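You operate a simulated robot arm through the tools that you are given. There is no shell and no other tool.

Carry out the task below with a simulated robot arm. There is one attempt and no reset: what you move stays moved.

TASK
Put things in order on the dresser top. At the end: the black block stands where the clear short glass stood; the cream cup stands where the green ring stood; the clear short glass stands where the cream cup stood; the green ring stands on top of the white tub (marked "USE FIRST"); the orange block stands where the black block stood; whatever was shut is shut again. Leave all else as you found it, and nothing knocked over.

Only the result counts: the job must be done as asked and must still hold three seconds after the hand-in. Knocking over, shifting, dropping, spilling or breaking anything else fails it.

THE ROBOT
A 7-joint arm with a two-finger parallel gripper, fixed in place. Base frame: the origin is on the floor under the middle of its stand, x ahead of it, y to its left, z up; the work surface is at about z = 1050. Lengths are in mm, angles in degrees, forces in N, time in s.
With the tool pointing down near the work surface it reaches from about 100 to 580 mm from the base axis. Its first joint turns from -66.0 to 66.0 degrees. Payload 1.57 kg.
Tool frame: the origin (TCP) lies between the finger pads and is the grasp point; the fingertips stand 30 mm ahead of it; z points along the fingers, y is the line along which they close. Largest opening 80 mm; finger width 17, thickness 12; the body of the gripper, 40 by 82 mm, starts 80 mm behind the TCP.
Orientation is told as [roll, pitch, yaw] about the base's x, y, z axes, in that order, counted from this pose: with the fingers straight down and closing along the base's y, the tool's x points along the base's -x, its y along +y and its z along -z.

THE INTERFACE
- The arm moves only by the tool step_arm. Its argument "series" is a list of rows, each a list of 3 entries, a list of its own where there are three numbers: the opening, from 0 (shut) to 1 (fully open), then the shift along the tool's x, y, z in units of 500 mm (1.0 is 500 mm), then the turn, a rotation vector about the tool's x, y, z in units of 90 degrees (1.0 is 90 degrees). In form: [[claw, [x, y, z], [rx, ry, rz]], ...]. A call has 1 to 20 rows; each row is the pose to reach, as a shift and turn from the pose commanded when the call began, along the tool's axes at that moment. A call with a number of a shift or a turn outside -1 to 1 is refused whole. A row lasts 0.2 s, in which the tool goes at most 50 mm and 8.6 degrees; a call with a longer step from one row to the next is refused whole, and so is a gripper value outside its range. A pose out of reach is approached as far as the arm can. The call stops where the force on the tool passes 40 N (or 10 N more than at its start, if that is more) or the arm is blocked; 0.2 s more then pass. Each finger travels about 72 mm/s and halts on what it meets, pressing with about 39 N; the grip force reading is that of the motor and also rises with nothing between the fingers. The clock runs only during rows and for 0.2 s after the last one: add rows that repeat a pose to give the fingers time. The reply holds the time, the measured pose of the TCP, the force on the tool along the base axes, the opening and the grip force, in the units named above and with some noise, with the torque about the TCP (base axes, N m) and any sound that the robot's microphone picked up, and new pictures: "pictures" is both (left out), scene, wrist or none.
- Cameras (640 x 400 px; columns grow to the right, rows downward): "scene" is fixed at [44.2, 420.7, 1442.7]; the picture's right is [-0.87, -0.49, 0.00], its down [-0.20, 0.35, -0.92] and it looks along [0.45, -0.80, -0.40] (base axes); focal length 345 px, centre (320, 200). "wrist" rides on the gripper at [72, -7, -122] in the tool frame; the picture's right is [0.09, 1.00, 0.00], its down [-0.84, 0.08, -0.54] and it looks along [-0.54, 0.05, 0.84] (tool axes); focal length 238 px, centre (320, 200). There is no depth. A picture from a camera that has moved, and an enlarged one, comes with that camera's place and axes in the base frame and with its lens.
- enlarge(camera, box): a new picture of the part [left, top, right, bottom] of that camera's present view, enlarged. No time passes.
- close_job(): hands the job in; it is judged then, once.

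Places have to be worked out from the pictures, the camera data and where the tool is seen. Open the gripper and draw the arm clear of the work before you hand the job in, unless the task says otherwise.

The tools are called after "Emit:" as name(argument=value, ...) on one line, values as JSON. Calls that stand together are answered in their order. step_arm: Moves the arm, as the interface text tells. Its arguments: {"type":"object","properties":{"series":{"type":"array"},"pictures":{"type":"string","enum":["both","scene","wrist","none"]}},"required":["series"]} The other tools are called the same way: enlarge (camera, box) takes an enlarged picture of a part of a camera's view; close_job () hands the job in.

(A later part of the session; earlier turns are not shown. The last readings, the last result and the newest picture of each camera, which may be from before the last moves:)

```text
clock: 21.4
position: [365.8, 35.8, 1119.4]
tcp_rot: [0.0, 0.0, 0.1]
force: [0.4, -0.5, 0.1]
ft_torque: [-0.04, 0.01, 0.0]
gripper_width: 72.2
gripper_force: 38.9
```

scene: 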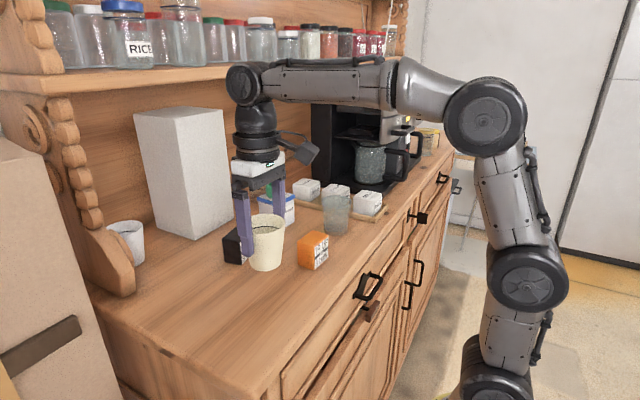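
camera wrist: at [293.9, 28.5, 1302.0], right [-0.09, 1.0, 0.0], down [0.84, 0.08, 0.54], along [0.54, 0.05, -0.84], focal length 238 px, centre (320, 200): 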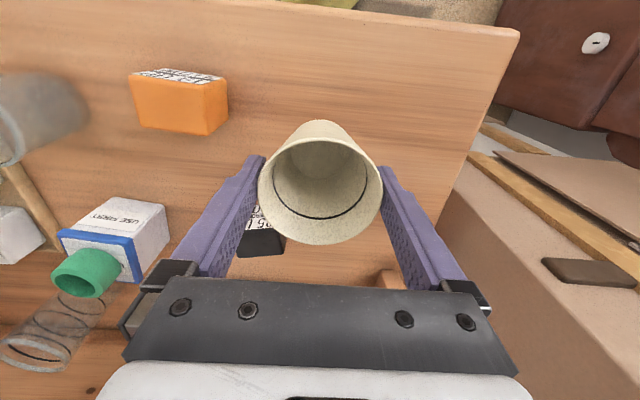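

Not yet in contact; lowering another 2 mm in half-steps.

Emit:
step_arm(series=[[0.6, [0, 0, 0.001], [0, 0, 0]], [0.6, [0, 0, 0.002], [0, 0, 0]], [0.6, [0, 0, 0.003], [0, 0, 0]], [0.6, [0, 0, 0.003], [0, 0, 0]]], pictures="scene")

Emit:
enlarge(camera="scene", box=[210, 190, 320, 310])

```text
clock: 22.4
position: [365.4, 35.6, 1118.9]
tcp_rot: [0.0, -0.1, 0.1]
force: [-1.1, -0.8, 7.7]
ft_torque: [-0.07, 0.18, 0.03]
gripper_width: 72.5
gripper_force: 39.0
```

scene: 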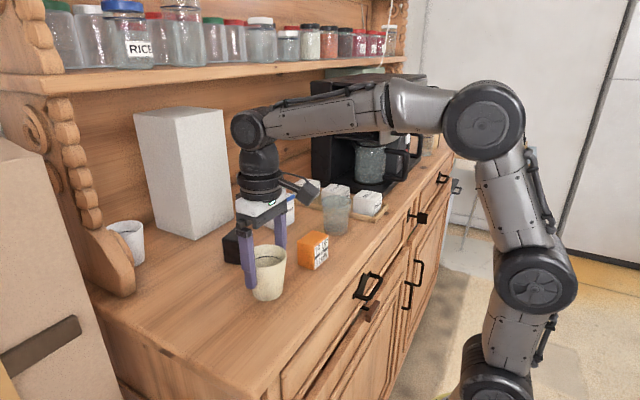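

```text
3.33 times, centred on (265, 250) of scene
camera zoom: at [44.1, 420.7, 1442.7], right [-0.87, -0.49, 0.0], down [-0.2, 0.35, -0.92], along [0.45, -0.8, -0.4], focal length 1149 px, centre (503, 33)
```

zoom: 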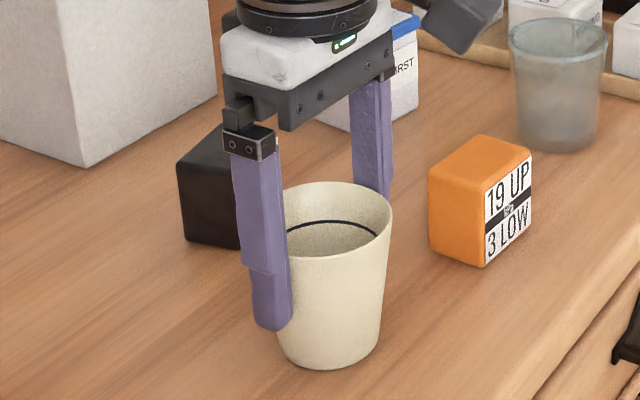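

Contact at 7.7 N, so the cup stands on the surface. Opening the gripper fully, then rising straight up.

Emit:
step_arm(series=[[0.92, [0, 0, 0], [0, 0, 0]], [0.96, [0, 0, 0], [0, 0, 0]], [1, [0, 0, 0], [0, 0, 0]], [1, [0, 0, 0], [0, 0, 0]]])

Emit:
enlarge(camera="wrist", box=[220, 90, 420, 250])

```text
clock: 23.4
position: [364.0, 36.0, 1117.2]
tcp_rot: [0.0, 0.0, 0.0]
force: [0.0, 0.1, 0.1]
ft_torque: [-0.01, 0.01, -0.01]
gripper_width: 79.7
gripper_force: 0.2
camera wrist: at [293.9, 28.5, 1240.7], right [-0.09, 1.0, 0.0], down [0.84, 0.08, 0.54], along [0.54, 0.05, -0.84], focal length 238 px, centre (320, 200)
```

scene: 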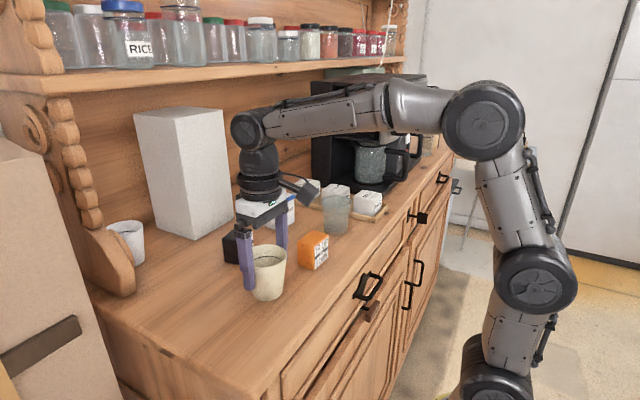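
wrist: 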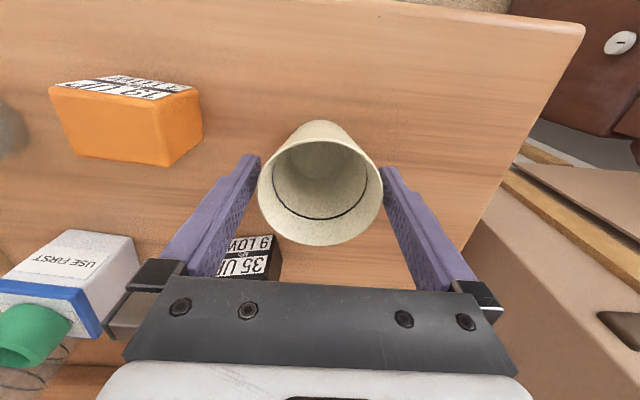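

```text
2.50 times, centred on (320, 170) of wrist
camera zoom: at [293.9, 28.5, 1240.7], right [-0.09, 1.0, 0.0], down [0.84, 0.08, 0.54], along [0.54, 0.05, -0.84], focal length 596 px, centre (320, 275)
```

zoom: 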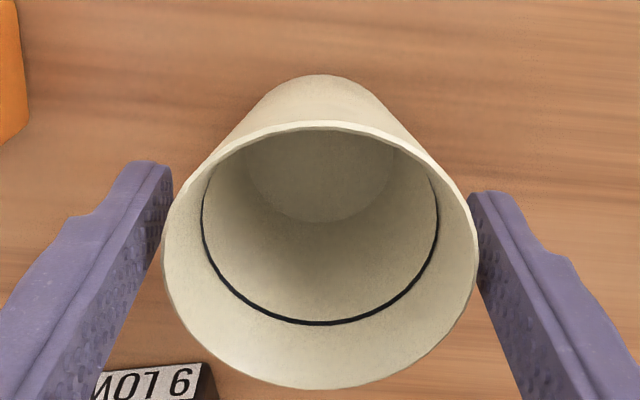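

The cup stands cleanly at the ring's old spot. Rising clear and travelling to above the clear short glass.

Emit:
step_arm(series=[[1, [0, 0, -0.04], [0, 0, 0]], [1, [0, 0, -0.1], [0, 0, 0]], [1, [0, 0, -0.17], [0, 0, 0]], [1, [0, -0.065, -0.18], [0, 0, 0]], [1, [0, -0.13, -0.18], [0, 0, 0]], [1, [0, -0.195, -0.18], [0, 0, 0]], [1, [0, -0.26, -0.18], [0, 0, 0]], [1, [0, -0.325, -0.18], [0, 0, 0]], [1, [0, -0.39, -0.18], [0, 0, 0]], [1, [0.001, -0.455, -0.18], [0, 0, 0]], [1, [0.002, -0.52, -0.18], [0, 0, 0]], [1, [0.002, -0.52, -0.18], [0, 0, 0]]])

Emit:
enlarge(camera="wrist", box=[220, 70, 420, 230])

Emit:
enlarge(camera="scene", box=[150, 170, 390, 310])

```text
clock: 26.0
position: [364.4, -225.7, 1207.6]
tcp_rot: [0.0, 0.1, 0.0]
force: [0.2, 0.2, -0.1]
ft_torque: [-0.02, 0.02, 0.02]
gripper_width: 79.7
gripper_force: 0.0
camera wrist: at [292.1, -231.5, 1331.0], right [-0.09, 1.0, 0.0], down [0.84, 0.08, 0.54], along [0.54, 0.05, -0.84], focal length 238 px, centre (320, 200)
```

scene: 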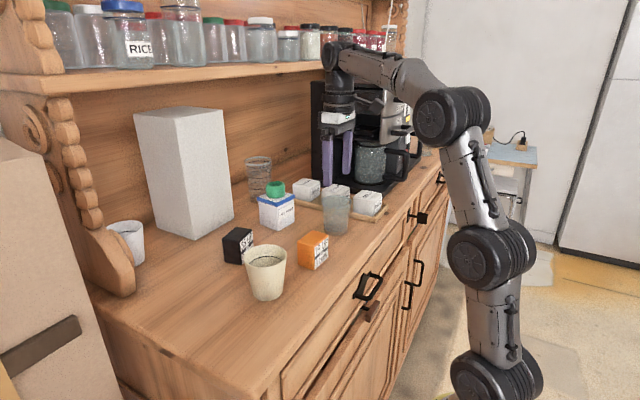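
wrist: 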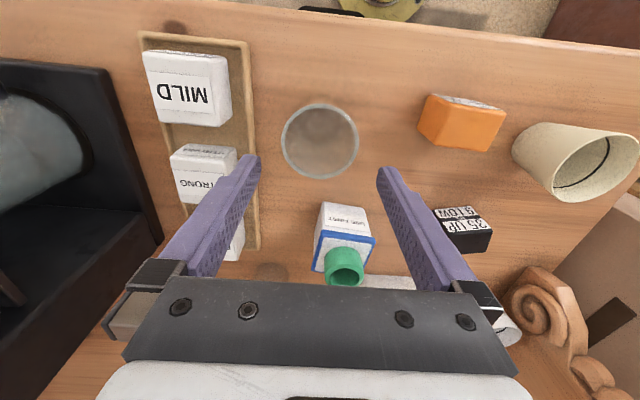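

```text
2.50 times, centred on (320, 150) of wrist
camera zoom: at [292.1, -231.5, 1331.0], right [-0.09, 1.0, 0.0], down [0.84, 0.08, 0.54], along [0.54, 0.05, -0.84], focal length 596 px, centre (320, 325)
```

zoom: 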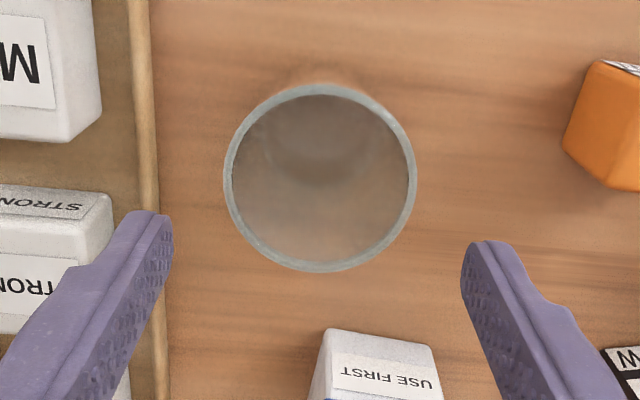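

```text
2.67 times, centred on (270, 240) of scene
camera zoom: at [44.2, 420.7, 1442.7], right [-0.87, -0.49, 0.0], down [-0.2, 0.35, -0.92], along [0.45, -0.8, -0.4], focal length 919 px, centre (453, 93)
```

zoom: 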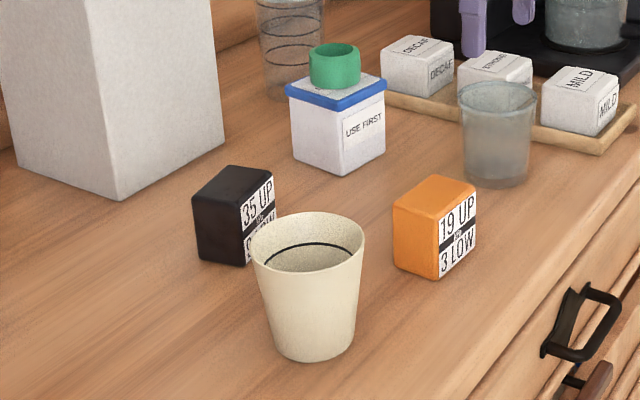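

The glass is centred under the tool (rim 68.6 mm at (364.4,-225.6)). Descending to straddle it, with the tray edge 20 mm beyond the left finger.

Emit:
step_arm(series=[[1, [0, 0, 0.05], [0, 0, 0]], [1, [0, 0, 0.09], [0, 0, 0]], [1, [0, 0, 0.115], [0, 0, 0]], [1, [0, 0, 0.14], [0, 0, 0]], [1, [0, 0, 0.165], [0, 0, 0]], [1, [0, 0, 0.182], [0, 0, 0]], [1, [0, 0, 0.182], [0, 0, 0]]])

Emit:
enlarge(camera="wrist", box=[220, 90, 420, 250])

Emit:
enlarge(camera="scene", box=[280, 140, 390, 250])

```text
clock: 27.6
position: [365.2, -224.9, 1116.4]
tcp_rot: [0.0, 0.0, 0.1]
force: [0.0, 1.3, 0.0]
ft_torque: [-0.01, 0.02, -0.03]
gripper_width: 79.8
gripper_force: 0.1
camera wrist: at [292.8, -231.3, 1239.6], right [-0.09, 1.0, 0.0], down [0.84, 0.08, 0.54], along [0.54, 0.05, -0.84], focal length 238 px, centre (320, 200)
```

scene: 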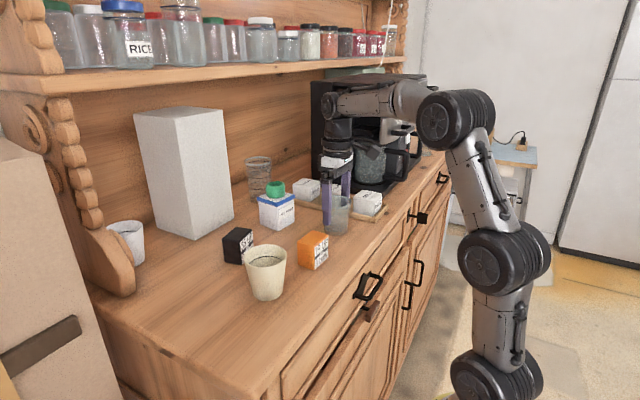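
wrist: 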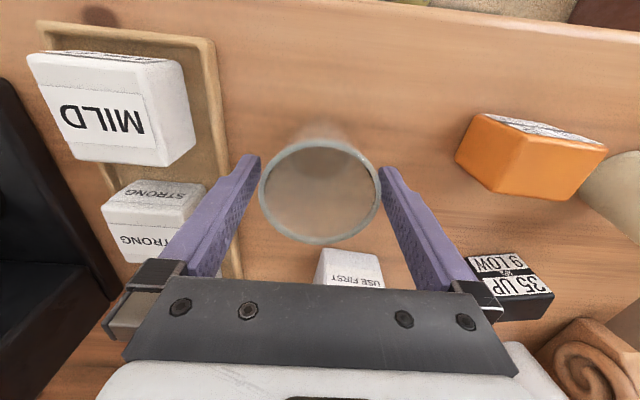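

```text
2.50 times, centred on (320, 170) of wrist
camera zoom: at [292.8, -231.3, 1239.6], right [-0.09, 1.0, 0.0], down [0.84, 0.08, 0.54], along [0.54, 0.05, -0.84], focal length 596 px, centre (320, 275)
```

zoom: 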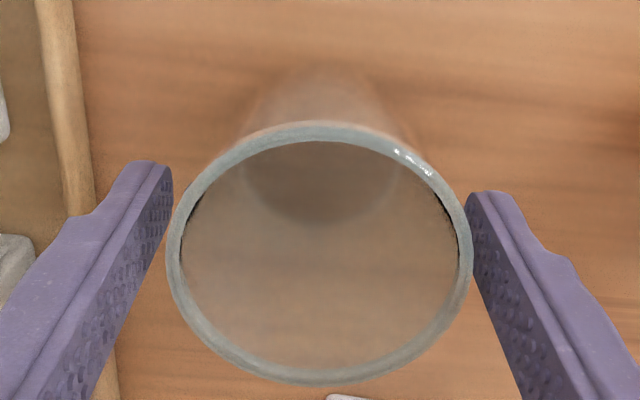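

```text
3.64 times, centred on (335, 195) of scene
camera zoom: at [44.2, 420.7, 1442.7], right [-0.87, -0.49, 0.0], down [-0.2, 0.35, -0.92], along [0.45, -0.8, -0.4], focal length 1254 px, centre (266, 218)
```

zoom: 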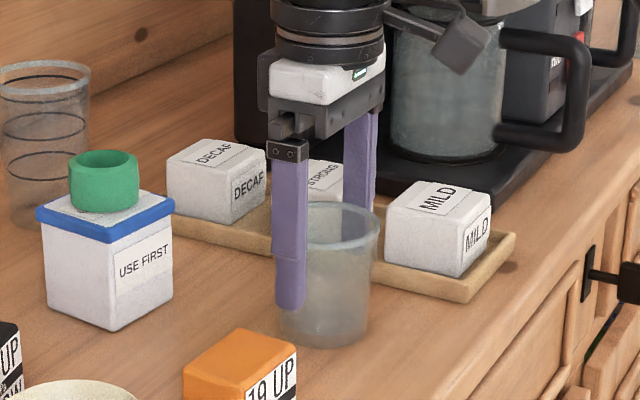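

The glass is straddled without contact. Closing and checking the grip.

Emit:
step_arm(series=[[0.85, [0, 0, 0], [0, 0, 0]], [0.6, [0, 0, 0], [0, 0, 0]], [0.6, [0, 0, 0], [0, 0, 0]], [0.6, [0, 0, 0], [0, 0, 0]]], pictures="wrist")

Emit:
enlarge(camera="wrist", box=[220, 90, 420, 250])

```text
clock: 28.6
position: [364.8, -224.7, 1115.5]
tcp_rot: [-0.1, -0.1, -0.1]
force: [0.5, -0.7, -0.4]
ft_torque: [-0.04, -0.04, -0.02]
gripper_width: 66.5
gripper_force: 39.1
camera wrist: at [292.8, -231.4, 1239.7], right [-0.09, 1.0, 0.0], down [0.84, 0.08, 0.54], along [0.54, 0.05, -0.84], focal length 238 px, centre (320, 200)
```

wrist: 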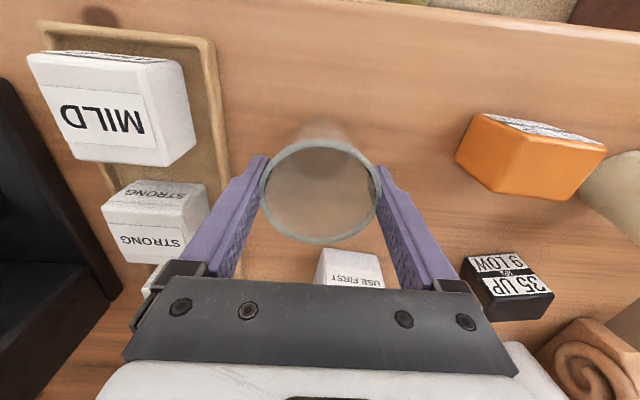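

```text
2.50 times, centred on (320, 170) of wrist
camera zoom: at [292.8, -231.4, 1239.7], right [-0.09, 1.0, 0.0], down [0.84, 0.08, 0.54], along [0.54, 0.05, -0.84], focal length 596 px, centre (320, 275)
```

zoom: 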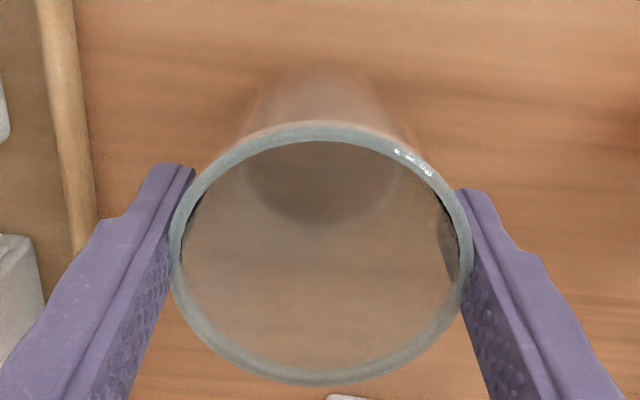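

Grip is secure at 66.5 mm. The glass's spot is recorded as (364,-225); lifting it 95 mm to clear everything and carrying it to the cup's old spot (473,95).

Emit:
step_arm(series=[[0.6, [0, 0, -0.02], [0, 0, 0]], [0.6, [0, 0, -0.06], [0, 0, 0]], [0.6, [0, 0, -0.11], [0, 0, 0]], [0.6, [0, 0, -0.16], [0, 0, 0]], [0.6, [0, 0, -0.19], [0, 0, 0]], [0.6, [-0.0198, 0.0582, -0.19], [0, 0, 0]], [0.6, [-0.0396, 0.1164, -0.19], [0, 0, 0]], [0.6, [-0.0594, 0.1746, -0.19], [0, 0, 0]], [0.6, [-0.0792, 0.2328, -0.19], [0, 0, 0]], [0.6, [-0.099, 0.291, -0.19], [0, 0, 0]], [0.6, [-0.1188, 0.3492, -0.19], [0, 0, 0]], [0.6, [-0.1386, 0.4074, -0.19], [0, 0, 0]], [0.6, [-0.1584, 0.4656, -0.19], [0, 0, 0]], [0.6, [-0.1782, 0.5238, -0.19], [0, 0, 0]], [0.6, [-0.198, 0.582, -0.19], [0, 0, 0]], [0.6, [-0.2174, 0.64, -0.19], [0, 0, 0]], [0.6, [-0.2174, 0.64, -0.19], [0, 0, 0]]])

Emit:
enlarge(camera="scene", box=[110, 130, 390, 310])

```text
clock: 32.2
position: [474.4, 93.3, 1210.8]
tcp_rot: [-0.1, 0.0, 0.0]
force: [1.0, 0.2, -1.6]
ft_torque: [0.02, 0.01, -0.01]
gripper_width: 66.7
gripper_force: 38.9
camera wrist: at [402.0, 88.4, 1334.3], right [-0.09, 1.0, 0.0], down [0.84, 0.08, 0.54], along [0.54, 0.05, -0.84], focal length 238 px, centre (320, 200)
```

scene: 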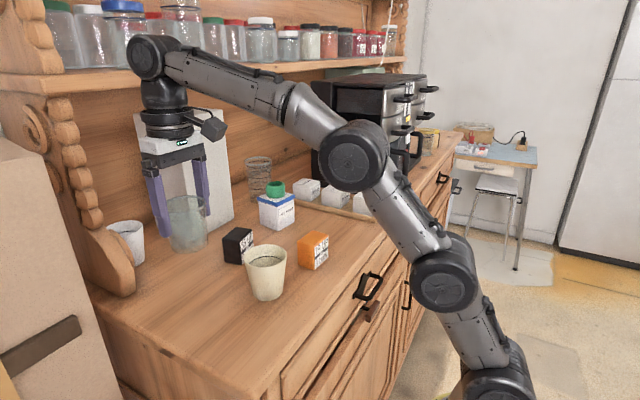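
wrist: 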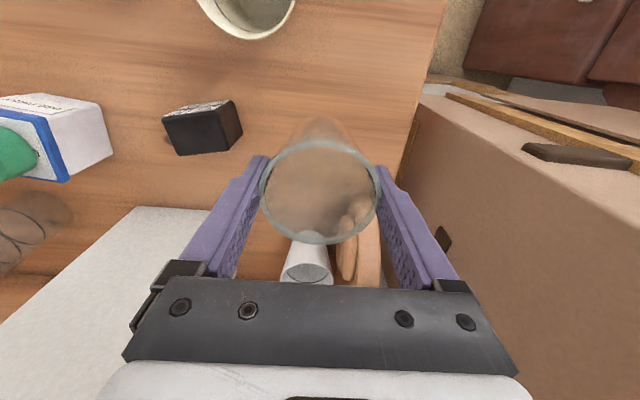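

```text
2.22 times, centred on (250, 220) of scene
camera zoom: at [44.3, 420.7, 1442.7], right [-0.87, -0.49, 0.0], down [-0.2, 0.35, -0.92], along [0.45, -0.8, -0.4], focal length 766 px, centre (476, 156)
```

zoom: 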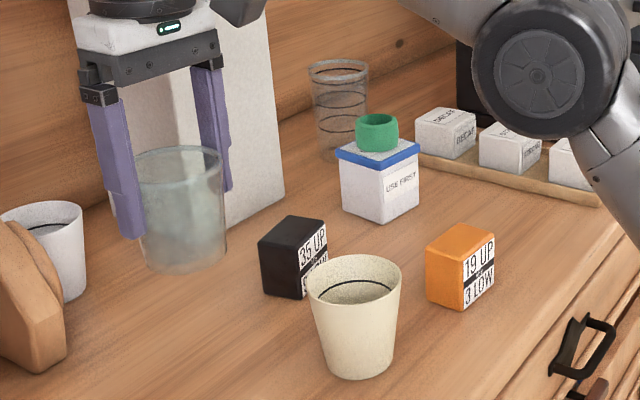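

The glass is upright over (473.5,94.5). Lowering by about 95 mm, slow at the end.

Emit:
step_arm(series=[[0.6, [0, 0, 0.04], [0, 0, 0]], [0.6, [0, 0, 0.08], [0, 0, 0]], [0.6, [0, 0, 0.12], [0, 0, 0]], [0.6, [0, 0, 0.15], [0, 0, 0]], [0.6, [0, 0, 0.17], [0, 0, 0]], [0.6, [0, 0, 0.18], [0, 0, 0]], [0.6, [0, 0, 0.186], [0, 0, 0]], [0.6, [0, 0, 0.189], [0, 0, 0]], [0.6, [0, 0, 0.189], [0, 0, 0]]], pictures="none")

```text
clock: 34.2
position: [473.4, 94.2, 1116.3]
tcp_rot: [0.0, 0.0, 0.0]
force: [0.0, 0.4, -2.9]
ft_torque: [0.03, 0.04, -0.03]
gripper_width: 66.7
gripper_force: 39.2
```

No contact yet (only the glass's weight shows). Lowering in half-millimetre steps.

Emit:
step_arm(series=[[0.6, [0, 0, 0.001], [0, 0, 0]], [0.6, [0, 0, 0.002], [0, 0, 0]], [0.6, [0, 0, 0.003], [0, 0, 0]], [0.6, [0, 0, 0.003], [0, 0, 0]]], pictures="none")

```text
clock: 35.2
position: [472.6, 94.2, 1117.2]
tcp_rot: [0.0, -0.2, -0.1]
force: [-3.2, 0.8, 8.2]
ft_torque: [-0.06, 0.42, -0.07]
gripper_width: 66.5
gripper_force: 39.3
```

Contact at 8 N: the glass stands. Opening the gripper.

Emit:
step_arm(series=[[0.86, [0, 0, 0], [0, 0, 0]], [0.92, [0, 0, 0], [0, 0, 0]], [1, [0, 0, 0], [0, 0, 0]], [1, [0, 0, 0], [0, 0, 0]]])

Emit:
enlarge(camera="wrist", box=[220, 90, 420, 250])

Emit:
enlarge(camera="scene", box=[110, 170, 320, 310])

```text
clock: 36.2
position: [473.8, 95.5, 1114.2]
tcp_rot: [0.0, 0.0, 0.0]
force: [0.0, -0.4, -0.2]
ft_torque: [0.01, 0.0, 0.01]
gripper_width: 80.0
gripper_force: 0.1
camera wrist: at [401.6, 88.1, 1238.5], right [-0.09, 1.0, 0.0], down [0.84, 0.08, 0.54], along [0.54, 0.05, -0.84], focal length 238 px, centre (320, 200)
```

scene: 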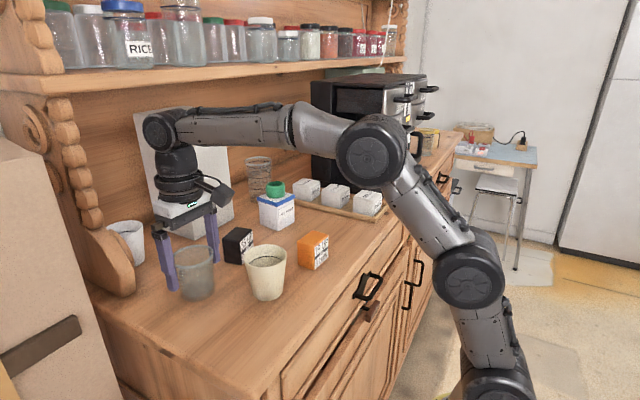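
wrist: 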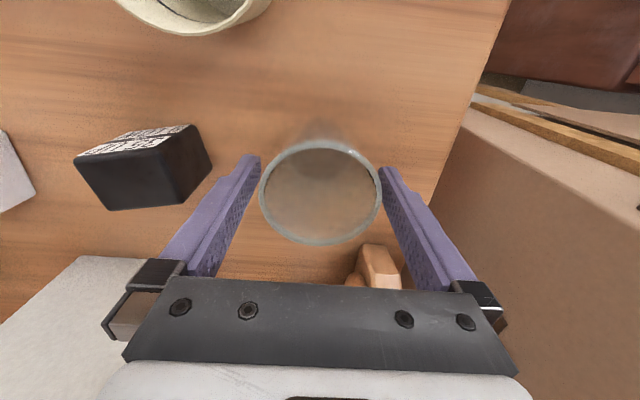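

```text
2.50 times, centred on (320, 170) of wrist
camera zoom: at [401.6, 88.1, 1238.5], right [-0.09, 1.0, 0.0], down [0.84, 0.08, 0.54], along [0.54, 0.05, -0.84], focal length 596 px, centre (320, 275)
```

zoom: 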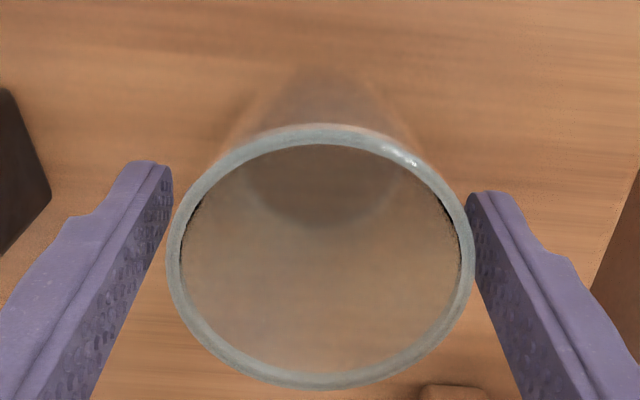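

```text
2.86 times, centred on (215, 240) of scene
camera zoom: at [44.2, 420.7, 1442.7], right [-0.87, -0.49, 0.0], down [-0.2, 0.35, -0.92], along [0.45, -0.8, -0.4], focal length 985 px, centre (620, 86)
```

zoom: 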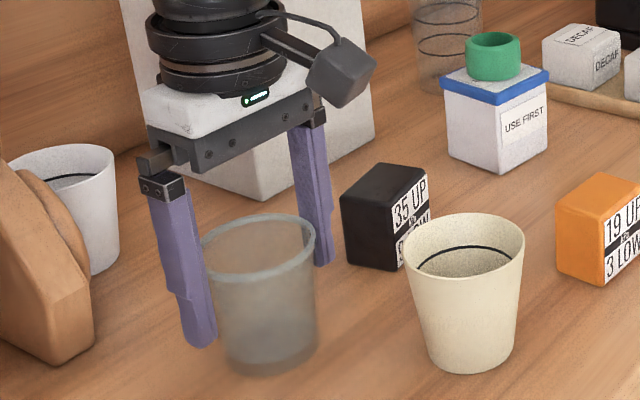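

The glass stands where the cup was. Rising clear and moving above the black block for a closer look.

Emit:
step_arm(series=[[1, [0, 0, -0.04], [0, 0, 0]], [1, [0, 0, -0.1], [0, 0, 0]], [1, [0, 0, -0.17], [0, 0, 0]], [1, [0, -0.04, -0.18], [0, 0, 0]], [1, [-0.01, -0.1, -0.18], [0, 0, 0]], [1, [-0.02, -0.17, -0.18], [0, 0, 0]], [1, [-0.026, -0.24, -0.18], [0, 0, 0]], [1, [-0.026, -0.24, -0.18], [0, 0, 0]]])

Emit:
enlarge(camera="wrist", box=[220, 70, 420, 230])

Emit:
enlarge(camera="scene", box=[130, 170, 330, 310])

```text
clock: 38.0
position: [487.5, -25.5, 1204.9]
tcp_rot: [0.0, 0.0, 0.1]
force: [0.4, 0.2, 0.4]
ft_torque: [-0.02, 0.01, 0.01]
gripper_width: 80.1
gripper_force: 0.0
camera wrist: at [415.1, -32.0, 1327.9], right [-0.09, 1.0, 0.0], down [0.84, 0.08, 0.54], along [0.54, 0.05, -0.84], focal length 238 px, centre (320, 200)
```

scene: 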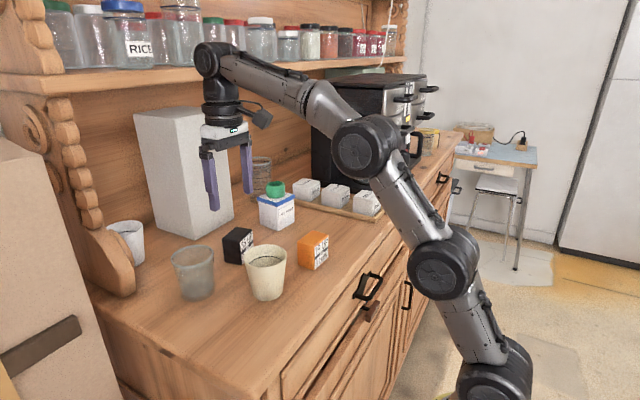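
wrist: 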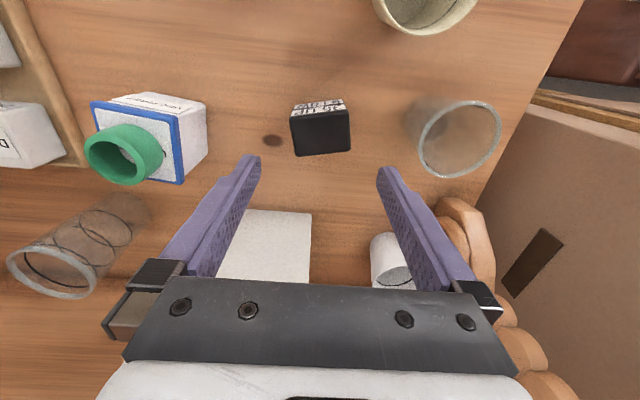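

```text
2.50 times, centred on (320, 150) of wrist
camera zoom: at [415.1, -32.0, 1327.9], right [-0.09, 1.0, 0.0], down [0.84, 0.08, 0.54], along [0.54, 0.05, -0.84], focal length 596 px, centre (320, 325)
```

zoom: 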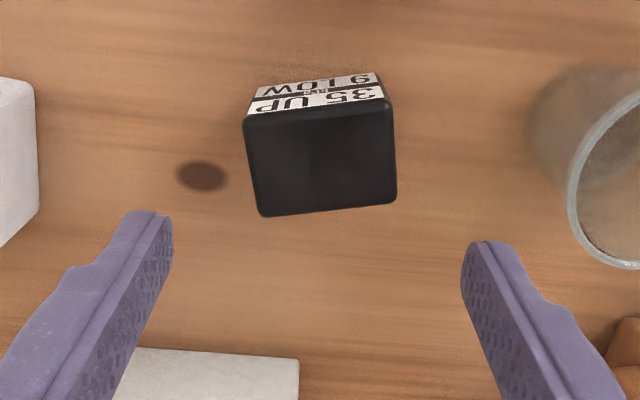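

```text
2.86 times, centred on (230, 240) of scene
camera zoom: at [44.2, 420.7, 1442.7], right [-0.87, -0.49, 0.0], down [-0.2, 0.35, -0.92], along [0.45, -0.8, -0.4], focal length 985 px, centre (577, 86)
```

zoom: 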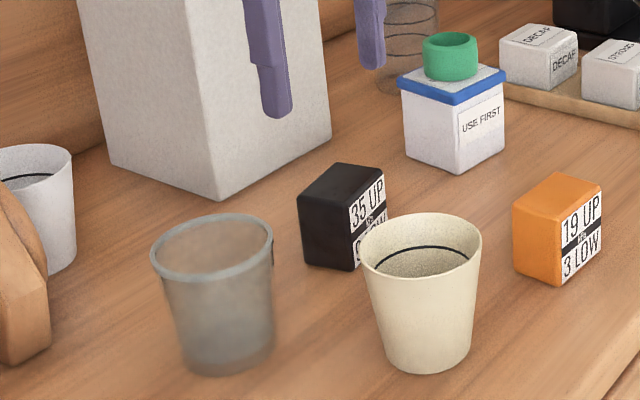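

The black block's top centre is (485.2,-25.4), about 54×40 mm, turned ≈13°. I'll turn the tool to match, then descend around it.

Emit:
step_arm(series=[[1, [0.002, 0, 0.02], [0, 0, -0.074]], [1, [0.004, 0.001, 0.06], [0, 0, -0.148]], [1, [0.004, 0.001, 0.12], [0, 0, -0.148]], [1, [0.004, 0.001, 0.17], [0, 0, -0.148]], [1, [0.004, 0.001, 0.21], [0, 0, -0.148]], [1, [0.004, 0.001, 0.232], [0, 0, -0.148]], [1, [0.004, 0.001, 0.232], [0, 0, -0.148]]])

Emit:
enlarge(camera="wrist", box=[220, 90, 420, 250])

Emit:
enlarge(camera="scene", box=[130, 170, 330, 310])

```text
clock: 39.6
position: [485.6, -23.4, 1089.9]
tcp_rot: [0.0, 0.0, 13.3]
force: [-0.8, -0.2, 0.0]
ft_torque: [0.06, -0.01, -0.01]
gripper_width: 80.3
gripper_force: 0.1
camera wrist: at [416.2, -47.2, 1212.4], right [-0.32, 0.95, 0.0], down [0.8, 0.27, 0.54], along [0.51, 0.17, -0.84], focal length 238 px, centre (320, 200)
```

scene: 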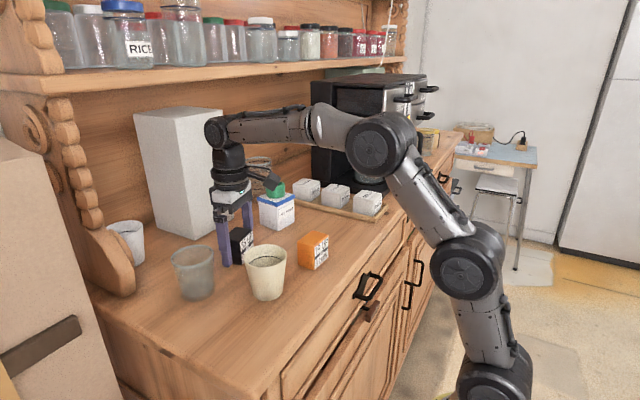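
wrist: 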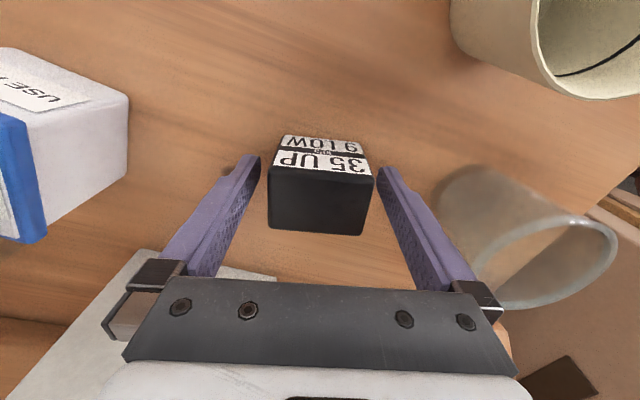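

```text
2.50 times, centred on (320, 170) of wrist
camera zoom: at [416.2, -47.2, 1212.4], right [-0.32, 0.95, 0.0], down [0.8, 0.27, 0.54], along [0.51, 0.17, -0.84], focal length 596 px, centre (320, 275)
```

zoom: 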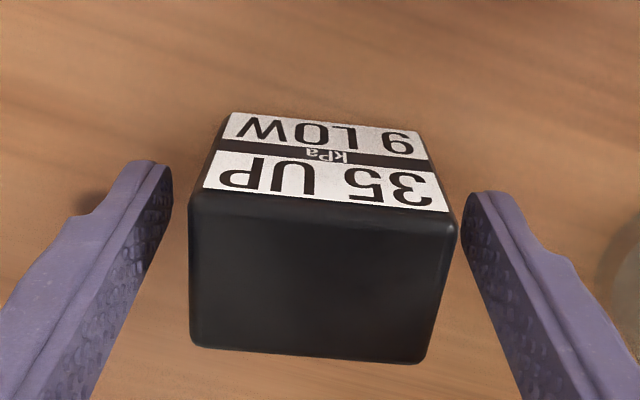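

```text
2.86 times, centred on (230, 240) of scene
camera zoom: at [44.2, 420.7, 1442.7], right [-0.87, -0.49, 0.0], down [-0.2, 0.35, -0.92], along [0.45, -0.8, -0.4], focal length 985 px, centre (577, 86)
```

zoom: 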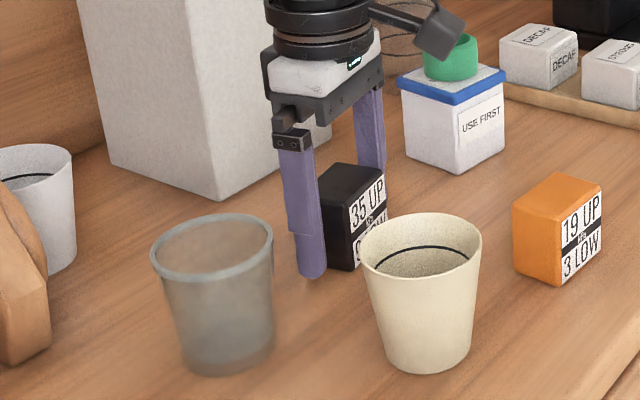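

The fingers are aligned with the block's sides, no contact. Closing on the black block.

Emit:
step_arm(series=[[0.8, [0, 0, 0], [0, 0, 0]], [0.5, [0, 0, 0], [0, 0, 0]], [0.4, [0, 0, 0], [0, 0, 0]], [0.4, [0, 0, 0], [0, 0, 0]]], pictures="wrist")

Emit:
enlarge(camera="wrist", box=[220, 90, 420, 250])

```text
clock: 40.6
position: [484.4, -25.0, 1088.7]
tcp_rot: [-0.1, 0.0, 13.3]
force: [0.6, -0.4, 0.3]
ft_torque: [-0.05, -0.02, 0.02]
gripper_width: 55.6
gripper_force: 39.0
camera wrist: at [416.2, -47.3, 1212.6], right [-0.32, 0.95, 0.0], down [0.8, 0.27, 0.54], along [0.51, 0.17, -0.84], focal length 238 px, centre (320, 200)
```

wrist: 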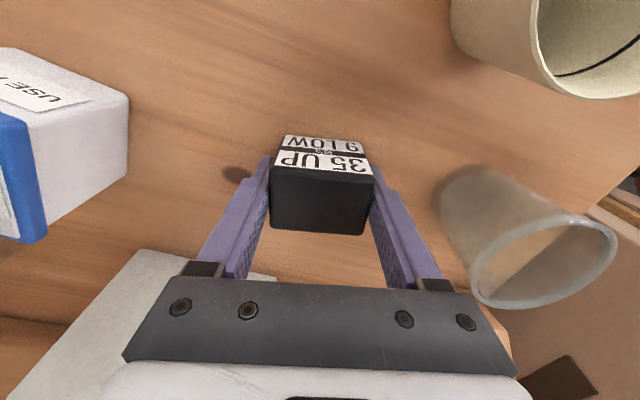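

```text
2.50 times, centred on (320, 170) of wrist
camera zoom: at [416.2, -47.3, 1212.6], right [-0.32, 0.95, 0.0], down [0.8, 0.27, 0.54], along [0.51, 0.17, -0.84], focal length 596 px, centre (320, 275)
```

zoom: 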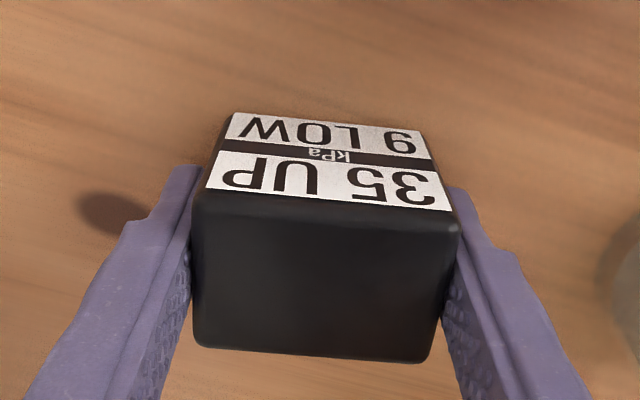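

Grip is firm (55.6 mm) and the block is centred at TCP, so the black block's spot is (484.8,-25). Lifting and carrying it to the glass's old spot (364.2,-225), squaring the yaw on the way.

Emit:
step_arm(series=[[0.4, [0, 0, -0.03], [0, 0, 0]], [0.4, [0, 0, -0.08], [0, 0, 0]], [0.4, [0, 0, -0.13], [0, 0, 0]], [0.4, [0, 0, -0.16], [0, 0, 0]], [0.4, [0.0408, -0.0417, -0.16], [0, 0, 0]], [0.4, [0.0817, -0.0834, -0.16], [0, 0, 0.03]], [0.4, [0.1225, -0.1252, -0.16], [0, 0, 0.06]], [0.4, [0.1634, -0.1669, -0.16], [0, 0, 0.09]], [0.4, [0.2042, -0.2086, -0.16], [0, 0, 0.12]], [0.4, [0.2451, -0.2503, -0.16], [0, 0, 0.148]], [0.4, [0.286, -0.292, -0.16], [0, 0, 0.148]], [0.4, [0.3268, -0.3338, -0.16], [0, 0, 0.148]], [0.4, [0.3268, -0.3338, -0.16], [0, 0, 0.148]]])

Emit:
enlarge(camera="scene", box=[200, 130, 400, 290])

```text
clock: 43.4
position: [363.0, -224.8, 1168.8]
tcp_rot: [0.0, -0.1, -0.1]
force: [-0.2, 0.6, -0.6]
ft_torque: [-0.01, -0.01, -0.01]
gripper_width: 55.6
gripper_force: 38.6
camera wrist: at [291.5, -230.8, 1292.3], right [-0.09, 1.0, 0.0], down [0.84, 0.08, 0.54], along [0.54, 0.05, -0.84], focal length 238 px, centre (320, 200)
```

scene: 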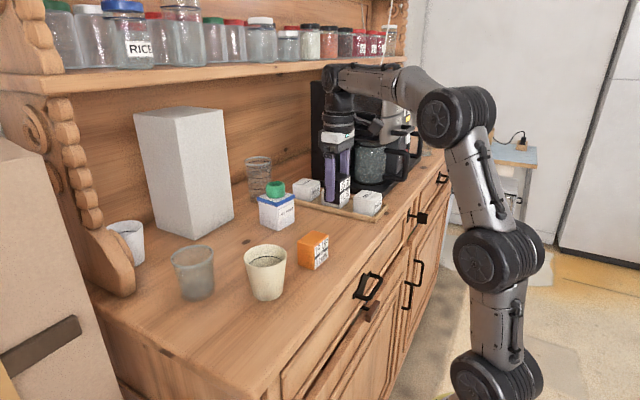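
wrist: 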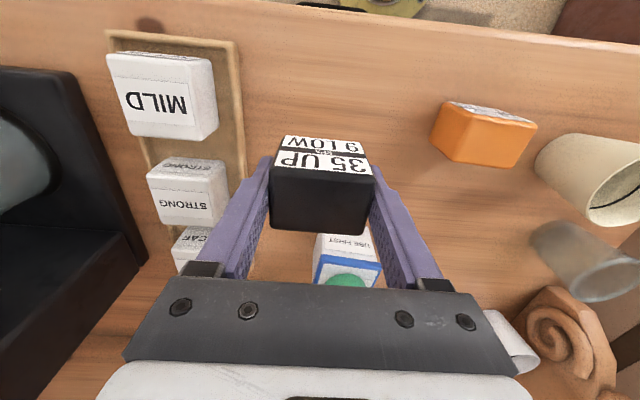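

```text
2.50 times, centred on (300, 210) of scene
camera zoom: at [44.2, 420.7, 1442.7], right [-0.87, -0.49, 0.0], down [-0.2, 0.35, -0.92], along [0.45, -0.8, -0.4], focal length 862 px, centre (370, 175)
```

zoom: 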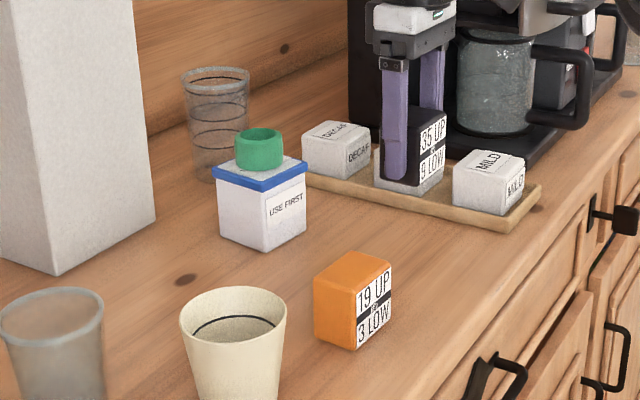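

The block hangs over (363.3,-224.7). Lowering 79 mm, then finishing in small steps.

Emit:
step_arm(series=[[0.4, [-0.0015, 0, 0.04], [0, 0, 0]], [0.4, [-0.0015, 0, 0.08], [0, 0, 0]], [0.4, [-0.0015, 0, 0.12], [0, 0, 0]], [0.4, [-0.0015, 0, 0.145], [0, 0, 0]], [0.4, [-0.0015, 0, 0.155], [0, 0, 0]], [0.4, [-0.0015, 0, 0.158], [0, 0, 0]], [0.4, [-0.0015, 0, 0.158], [0, 0, 0]]], pictures="none")

```text
clock: 45.0
position: [365.0, -224.9, 1089.2]
tcp_rot: [-0.1, -0.1, 0.0]
force: [0.8, -0.7, -1.3]
ft_torque: [0.02, -0.03, 0.02]
gripper_width: 55.4
gripper_force: 38.3
```

No contact yet; continuing in half-millimetre steps.

Emit:
step_arm(series=[[0.4, [0, 0, 0.001], [0, 0, 0]], [0.4, [0, 0, 0.002], [0, 0, 0]], [0.4, [0, 0, 0.003], [0, 0, 0]], [0.4, [0, 0, 0.003], [0, 0, 0]]], pictures="none")

```text
clock: 46.0
position: [364.6, -225.2, 1089.0]
tcp_rot: [0.0, 0.0, 0.0]
force: [-0.6, 0.1, 1.7]
ft_torque: [0.08, 0.01, 0.0]
gripper_width: 55.7
gripper_force: 38.8
```

Contact just starting (force went from -1.3 to +1.7 N). One more half millimetre, then open.

Emit:
step_arm(series=[[0.4, [0, 0, 0.001], [0, 0, 0]], [0.4, [0, 0, 0.001], [0, 0, 0]], [0.4, [0, 0, 0.001], [0, 0, 0]]], pictures="none")

```text
clock: 46.8
position: [364.4, -224.2, 1087.5]
tcp_rot: [-0.1, -0.1, 0.0]
force: [-1.5, -1.1, 11.1]
ft_torque: [0.2, 0.29, 0.02]
gripper_width: 56.0
gripper_force: 39.3
```

Contact at 11 N: the black block rests on the surface. Opening the gripper.

Emit:
step_arm(series=[[0.74, [0, 0, 0], [0, 0, 0]], [0.85, [0, 0, 0], [0, 0, 0]], [1, [0, 0, 0], [0, 0, 0]], [1, [0, 0, 0], [0, 0, 0]]])

Emit:
enlarge(camera="wrist", box=[220, 90, 420, 250])

Emit:
enlarge(camera="scene", box=[220, 140, 400, 280])

```text
clock: 47.8
position: [365.3, -224.4, 1087.9]
tcp_rot: [0.0, 0.0, 0.0]
force: [0.4, 0.9, 0.0]
ft_torque: [0.0, -0.02, -0.01]
gripper_width: 79.9
gripper_force: 0.0
camera wrist: at [292.6, -230.9, 1211.6], right [-0.09, 1.0, 0.0], down [0.84, 0.08, 0.54], along [0.54, 0.05, -0.84], focal length 238 px, centre (320, 200)
```

scene: 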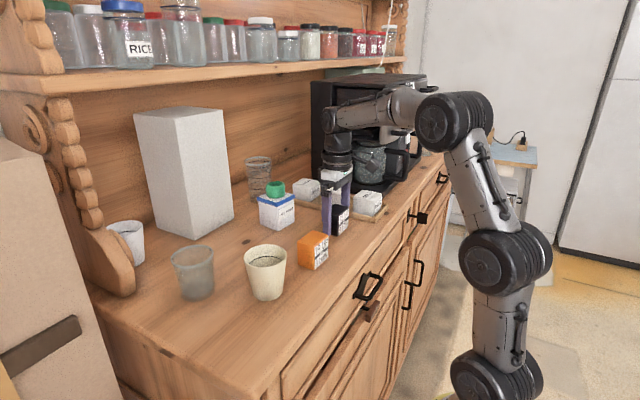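
wrist: 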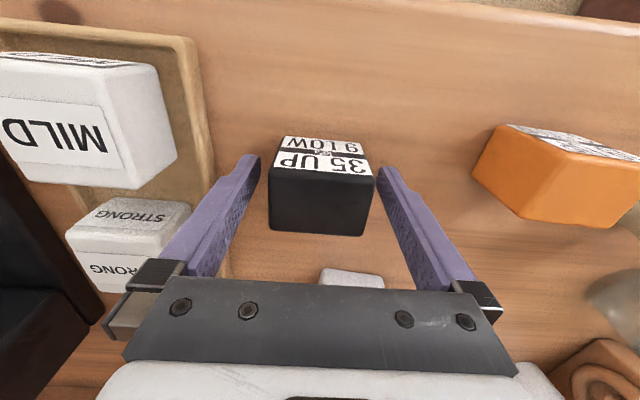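

```text
2.50 times, centred on (320, 170) of wrist
camera zoom: at [292.6, -230.9, 1211.6], right [-0.09, 1.0, 0.0], down [0.84, 0.08, 0.54], along [0.54, 0.05, -0.84], focal length 596 px, centre (320, 275)
```

zoom: 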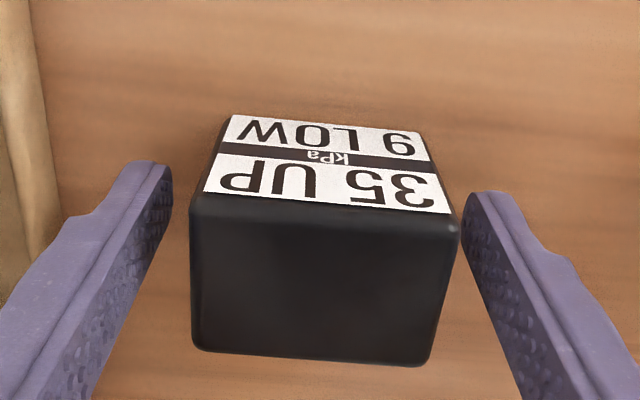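

```text
2.86 times, centred on (310, 210) of scene
camera zoom: at [44.2, 420.7, 1442.7], right [-0.87, -0.49, 0.0], down [-0.2, 0.35, -0.92], along [0.45, -0.8, -0.4], focal length 985 px, centre (349, 171)
```

zoom: 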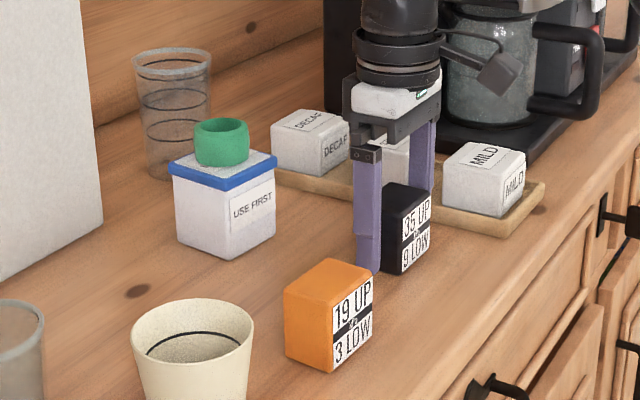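

The black block stands at the glass's old spot. Rising clear and moving above the orange block.

Emit:
step_arm(series=[[1, [0, 0, -0.05], [0, 0, 0]], [1, [0, 0, -0.12], [0, 0, 0]], [1, [0, 0, -0.2], [0, 0, 0]], [1, [0.01, 0.07, -0.23], [0, 0, 0]], [1, [0.02, 0.14, -0.23], [0, 0, 0]], [1, [0.03, 0.21, -0.23], [0, 0, 0]], [1, [0.04, 0.28, -0.23], [0, 0, 0]], [1, [0.04, 0.28, -0.23], [0, 0, 0]]])

Emit:
enlarge(camera="wrist", box=[220, 70, 420, 230])

Emit:
enlarge(camera="scene", box=[220, 140, 400, 280])

```text
clock: 49.6
position: [345.3, -83.9, 1202.9]
tcp_rot: [0.0, 0.0, -0.1]
force: [0.7, 0.2, -0.6]
ft_torque: [0.0, 0.04, 0.0]
gripper_width: 80.0
gripper_force: 0.1
camera wrist: at [273.7, -90.2, 1326.4], right [-0.09, 1.0, 0.0], down [0.84, 0.08, 0.54], along [0.54, 0.05, -0.84], focal length 238 px, centre (320, 200)
```

scene: 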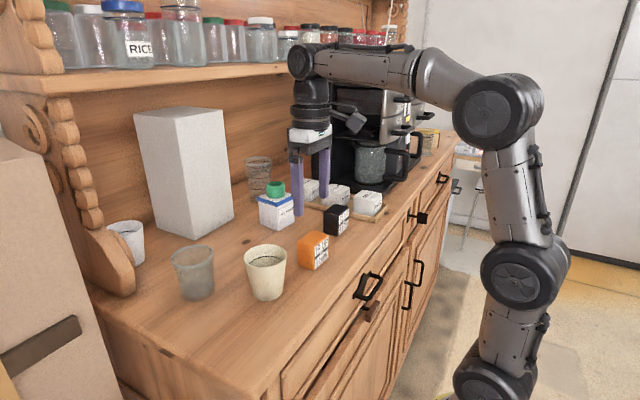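
wrist: 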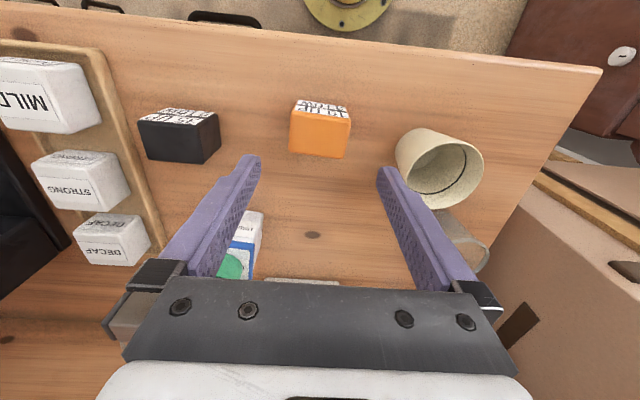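

```text
2.50 times, centred on (320, 150) of wrist
camera zoom: at [273.7, -90.2, 1326.4], right [-0.09, 1.0, 0.0], down [0.84, 0.08, 0.54], along [0.54, 0.05, -0.84], focal length 596 px, centre (320, 325)
```

zoom: 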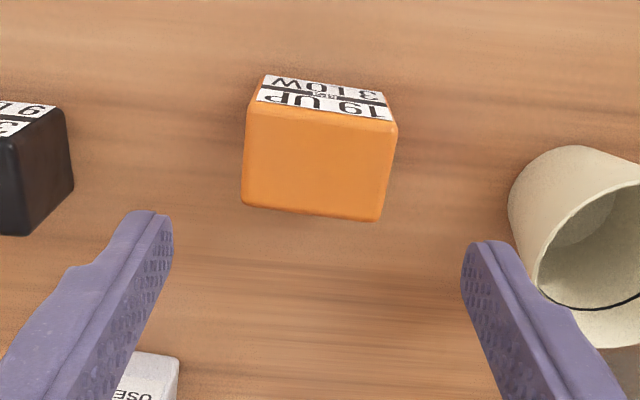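

```text
2.86 times, centred on (310, 210) of scene
camera zoom: at [44.2, 420.7, 1442.7], right [-0.87, -0.49, 0.0], down [-0.2, 0.35, -0.92], along [0.45, -0.8, -0.4], focal length 985 px, centre (349, 171)
```

zoom: 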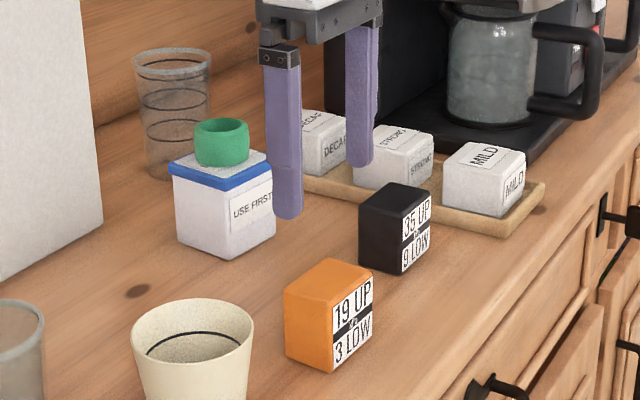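

Orange block's top centre is (345.1,-85.5), turned about -2°. Turning slightly and descending around it.

Emit:
step_arm(series=[[1, [0, -0.0026, 0.04], [0, 0, 0.026]], [1, [0, -0.0026, 0.1], [0, 0, 0.026]], [1, [0, -0.0026, 0.16], [0, 0, 0.026]], [1, [0, -0.0026, 0.2], [0, 0, 0.026]], [1, [0, -0.0026, 0.228], [0, 0, 0.026]], [1, [0, -0.0026, 0.228], [0, 0, 0.026]]])

Emit:
enlarge(camera="wrist", box=[220, 90, 420, 250])

```text
clock: 51.0
position: [345.0, -85.8, 1088.8]
tcp_rot: [0.0, 0.0, -2.3]
force: [0.4, 0.6, -0.3]
ft_torque: [0.02, 0.01, -0.04]
gripper_width: 80.0
gripper_force: 0.0
camera wrist: at [272.2, -89.2, 1212.0], right [-0.05, 1.0, 0.0], down [0.84, 0.04, 0.54], along [0.54, 0.03, -0.84], focal length 238 px, centre (320, 200)
```

scene: 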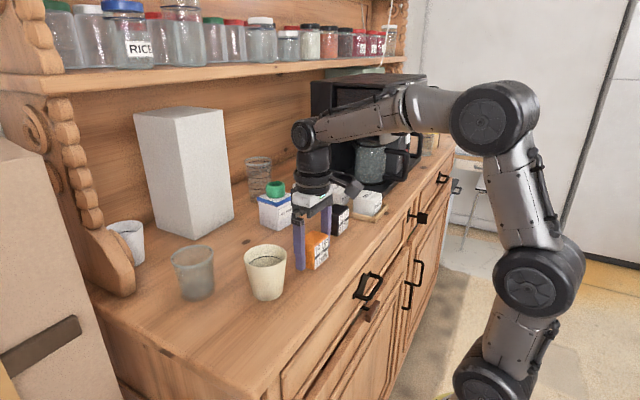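
wrist: 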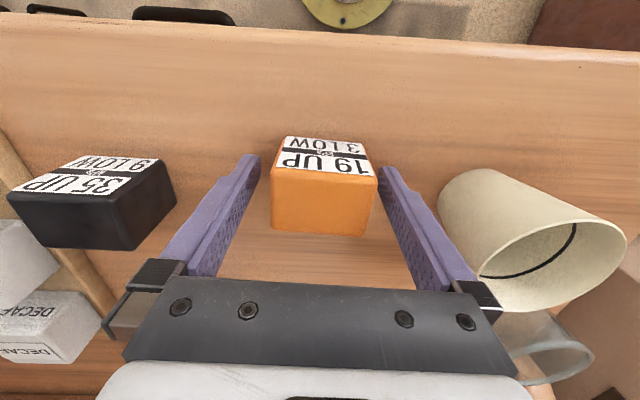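

```text
2.50 times, centred on (320, 170) of wrist
camera zoom: at [272.2, -89.2, 1212.0], right [-0.05, 1.0, 0.0], down [0.84, 0.04, 0.54], along [0.54, 0.03, -0.84], focal length 596 px, centre (320, 275)
```

zoom: 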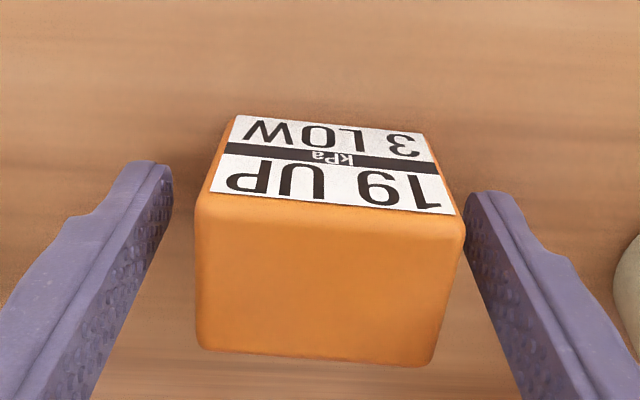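

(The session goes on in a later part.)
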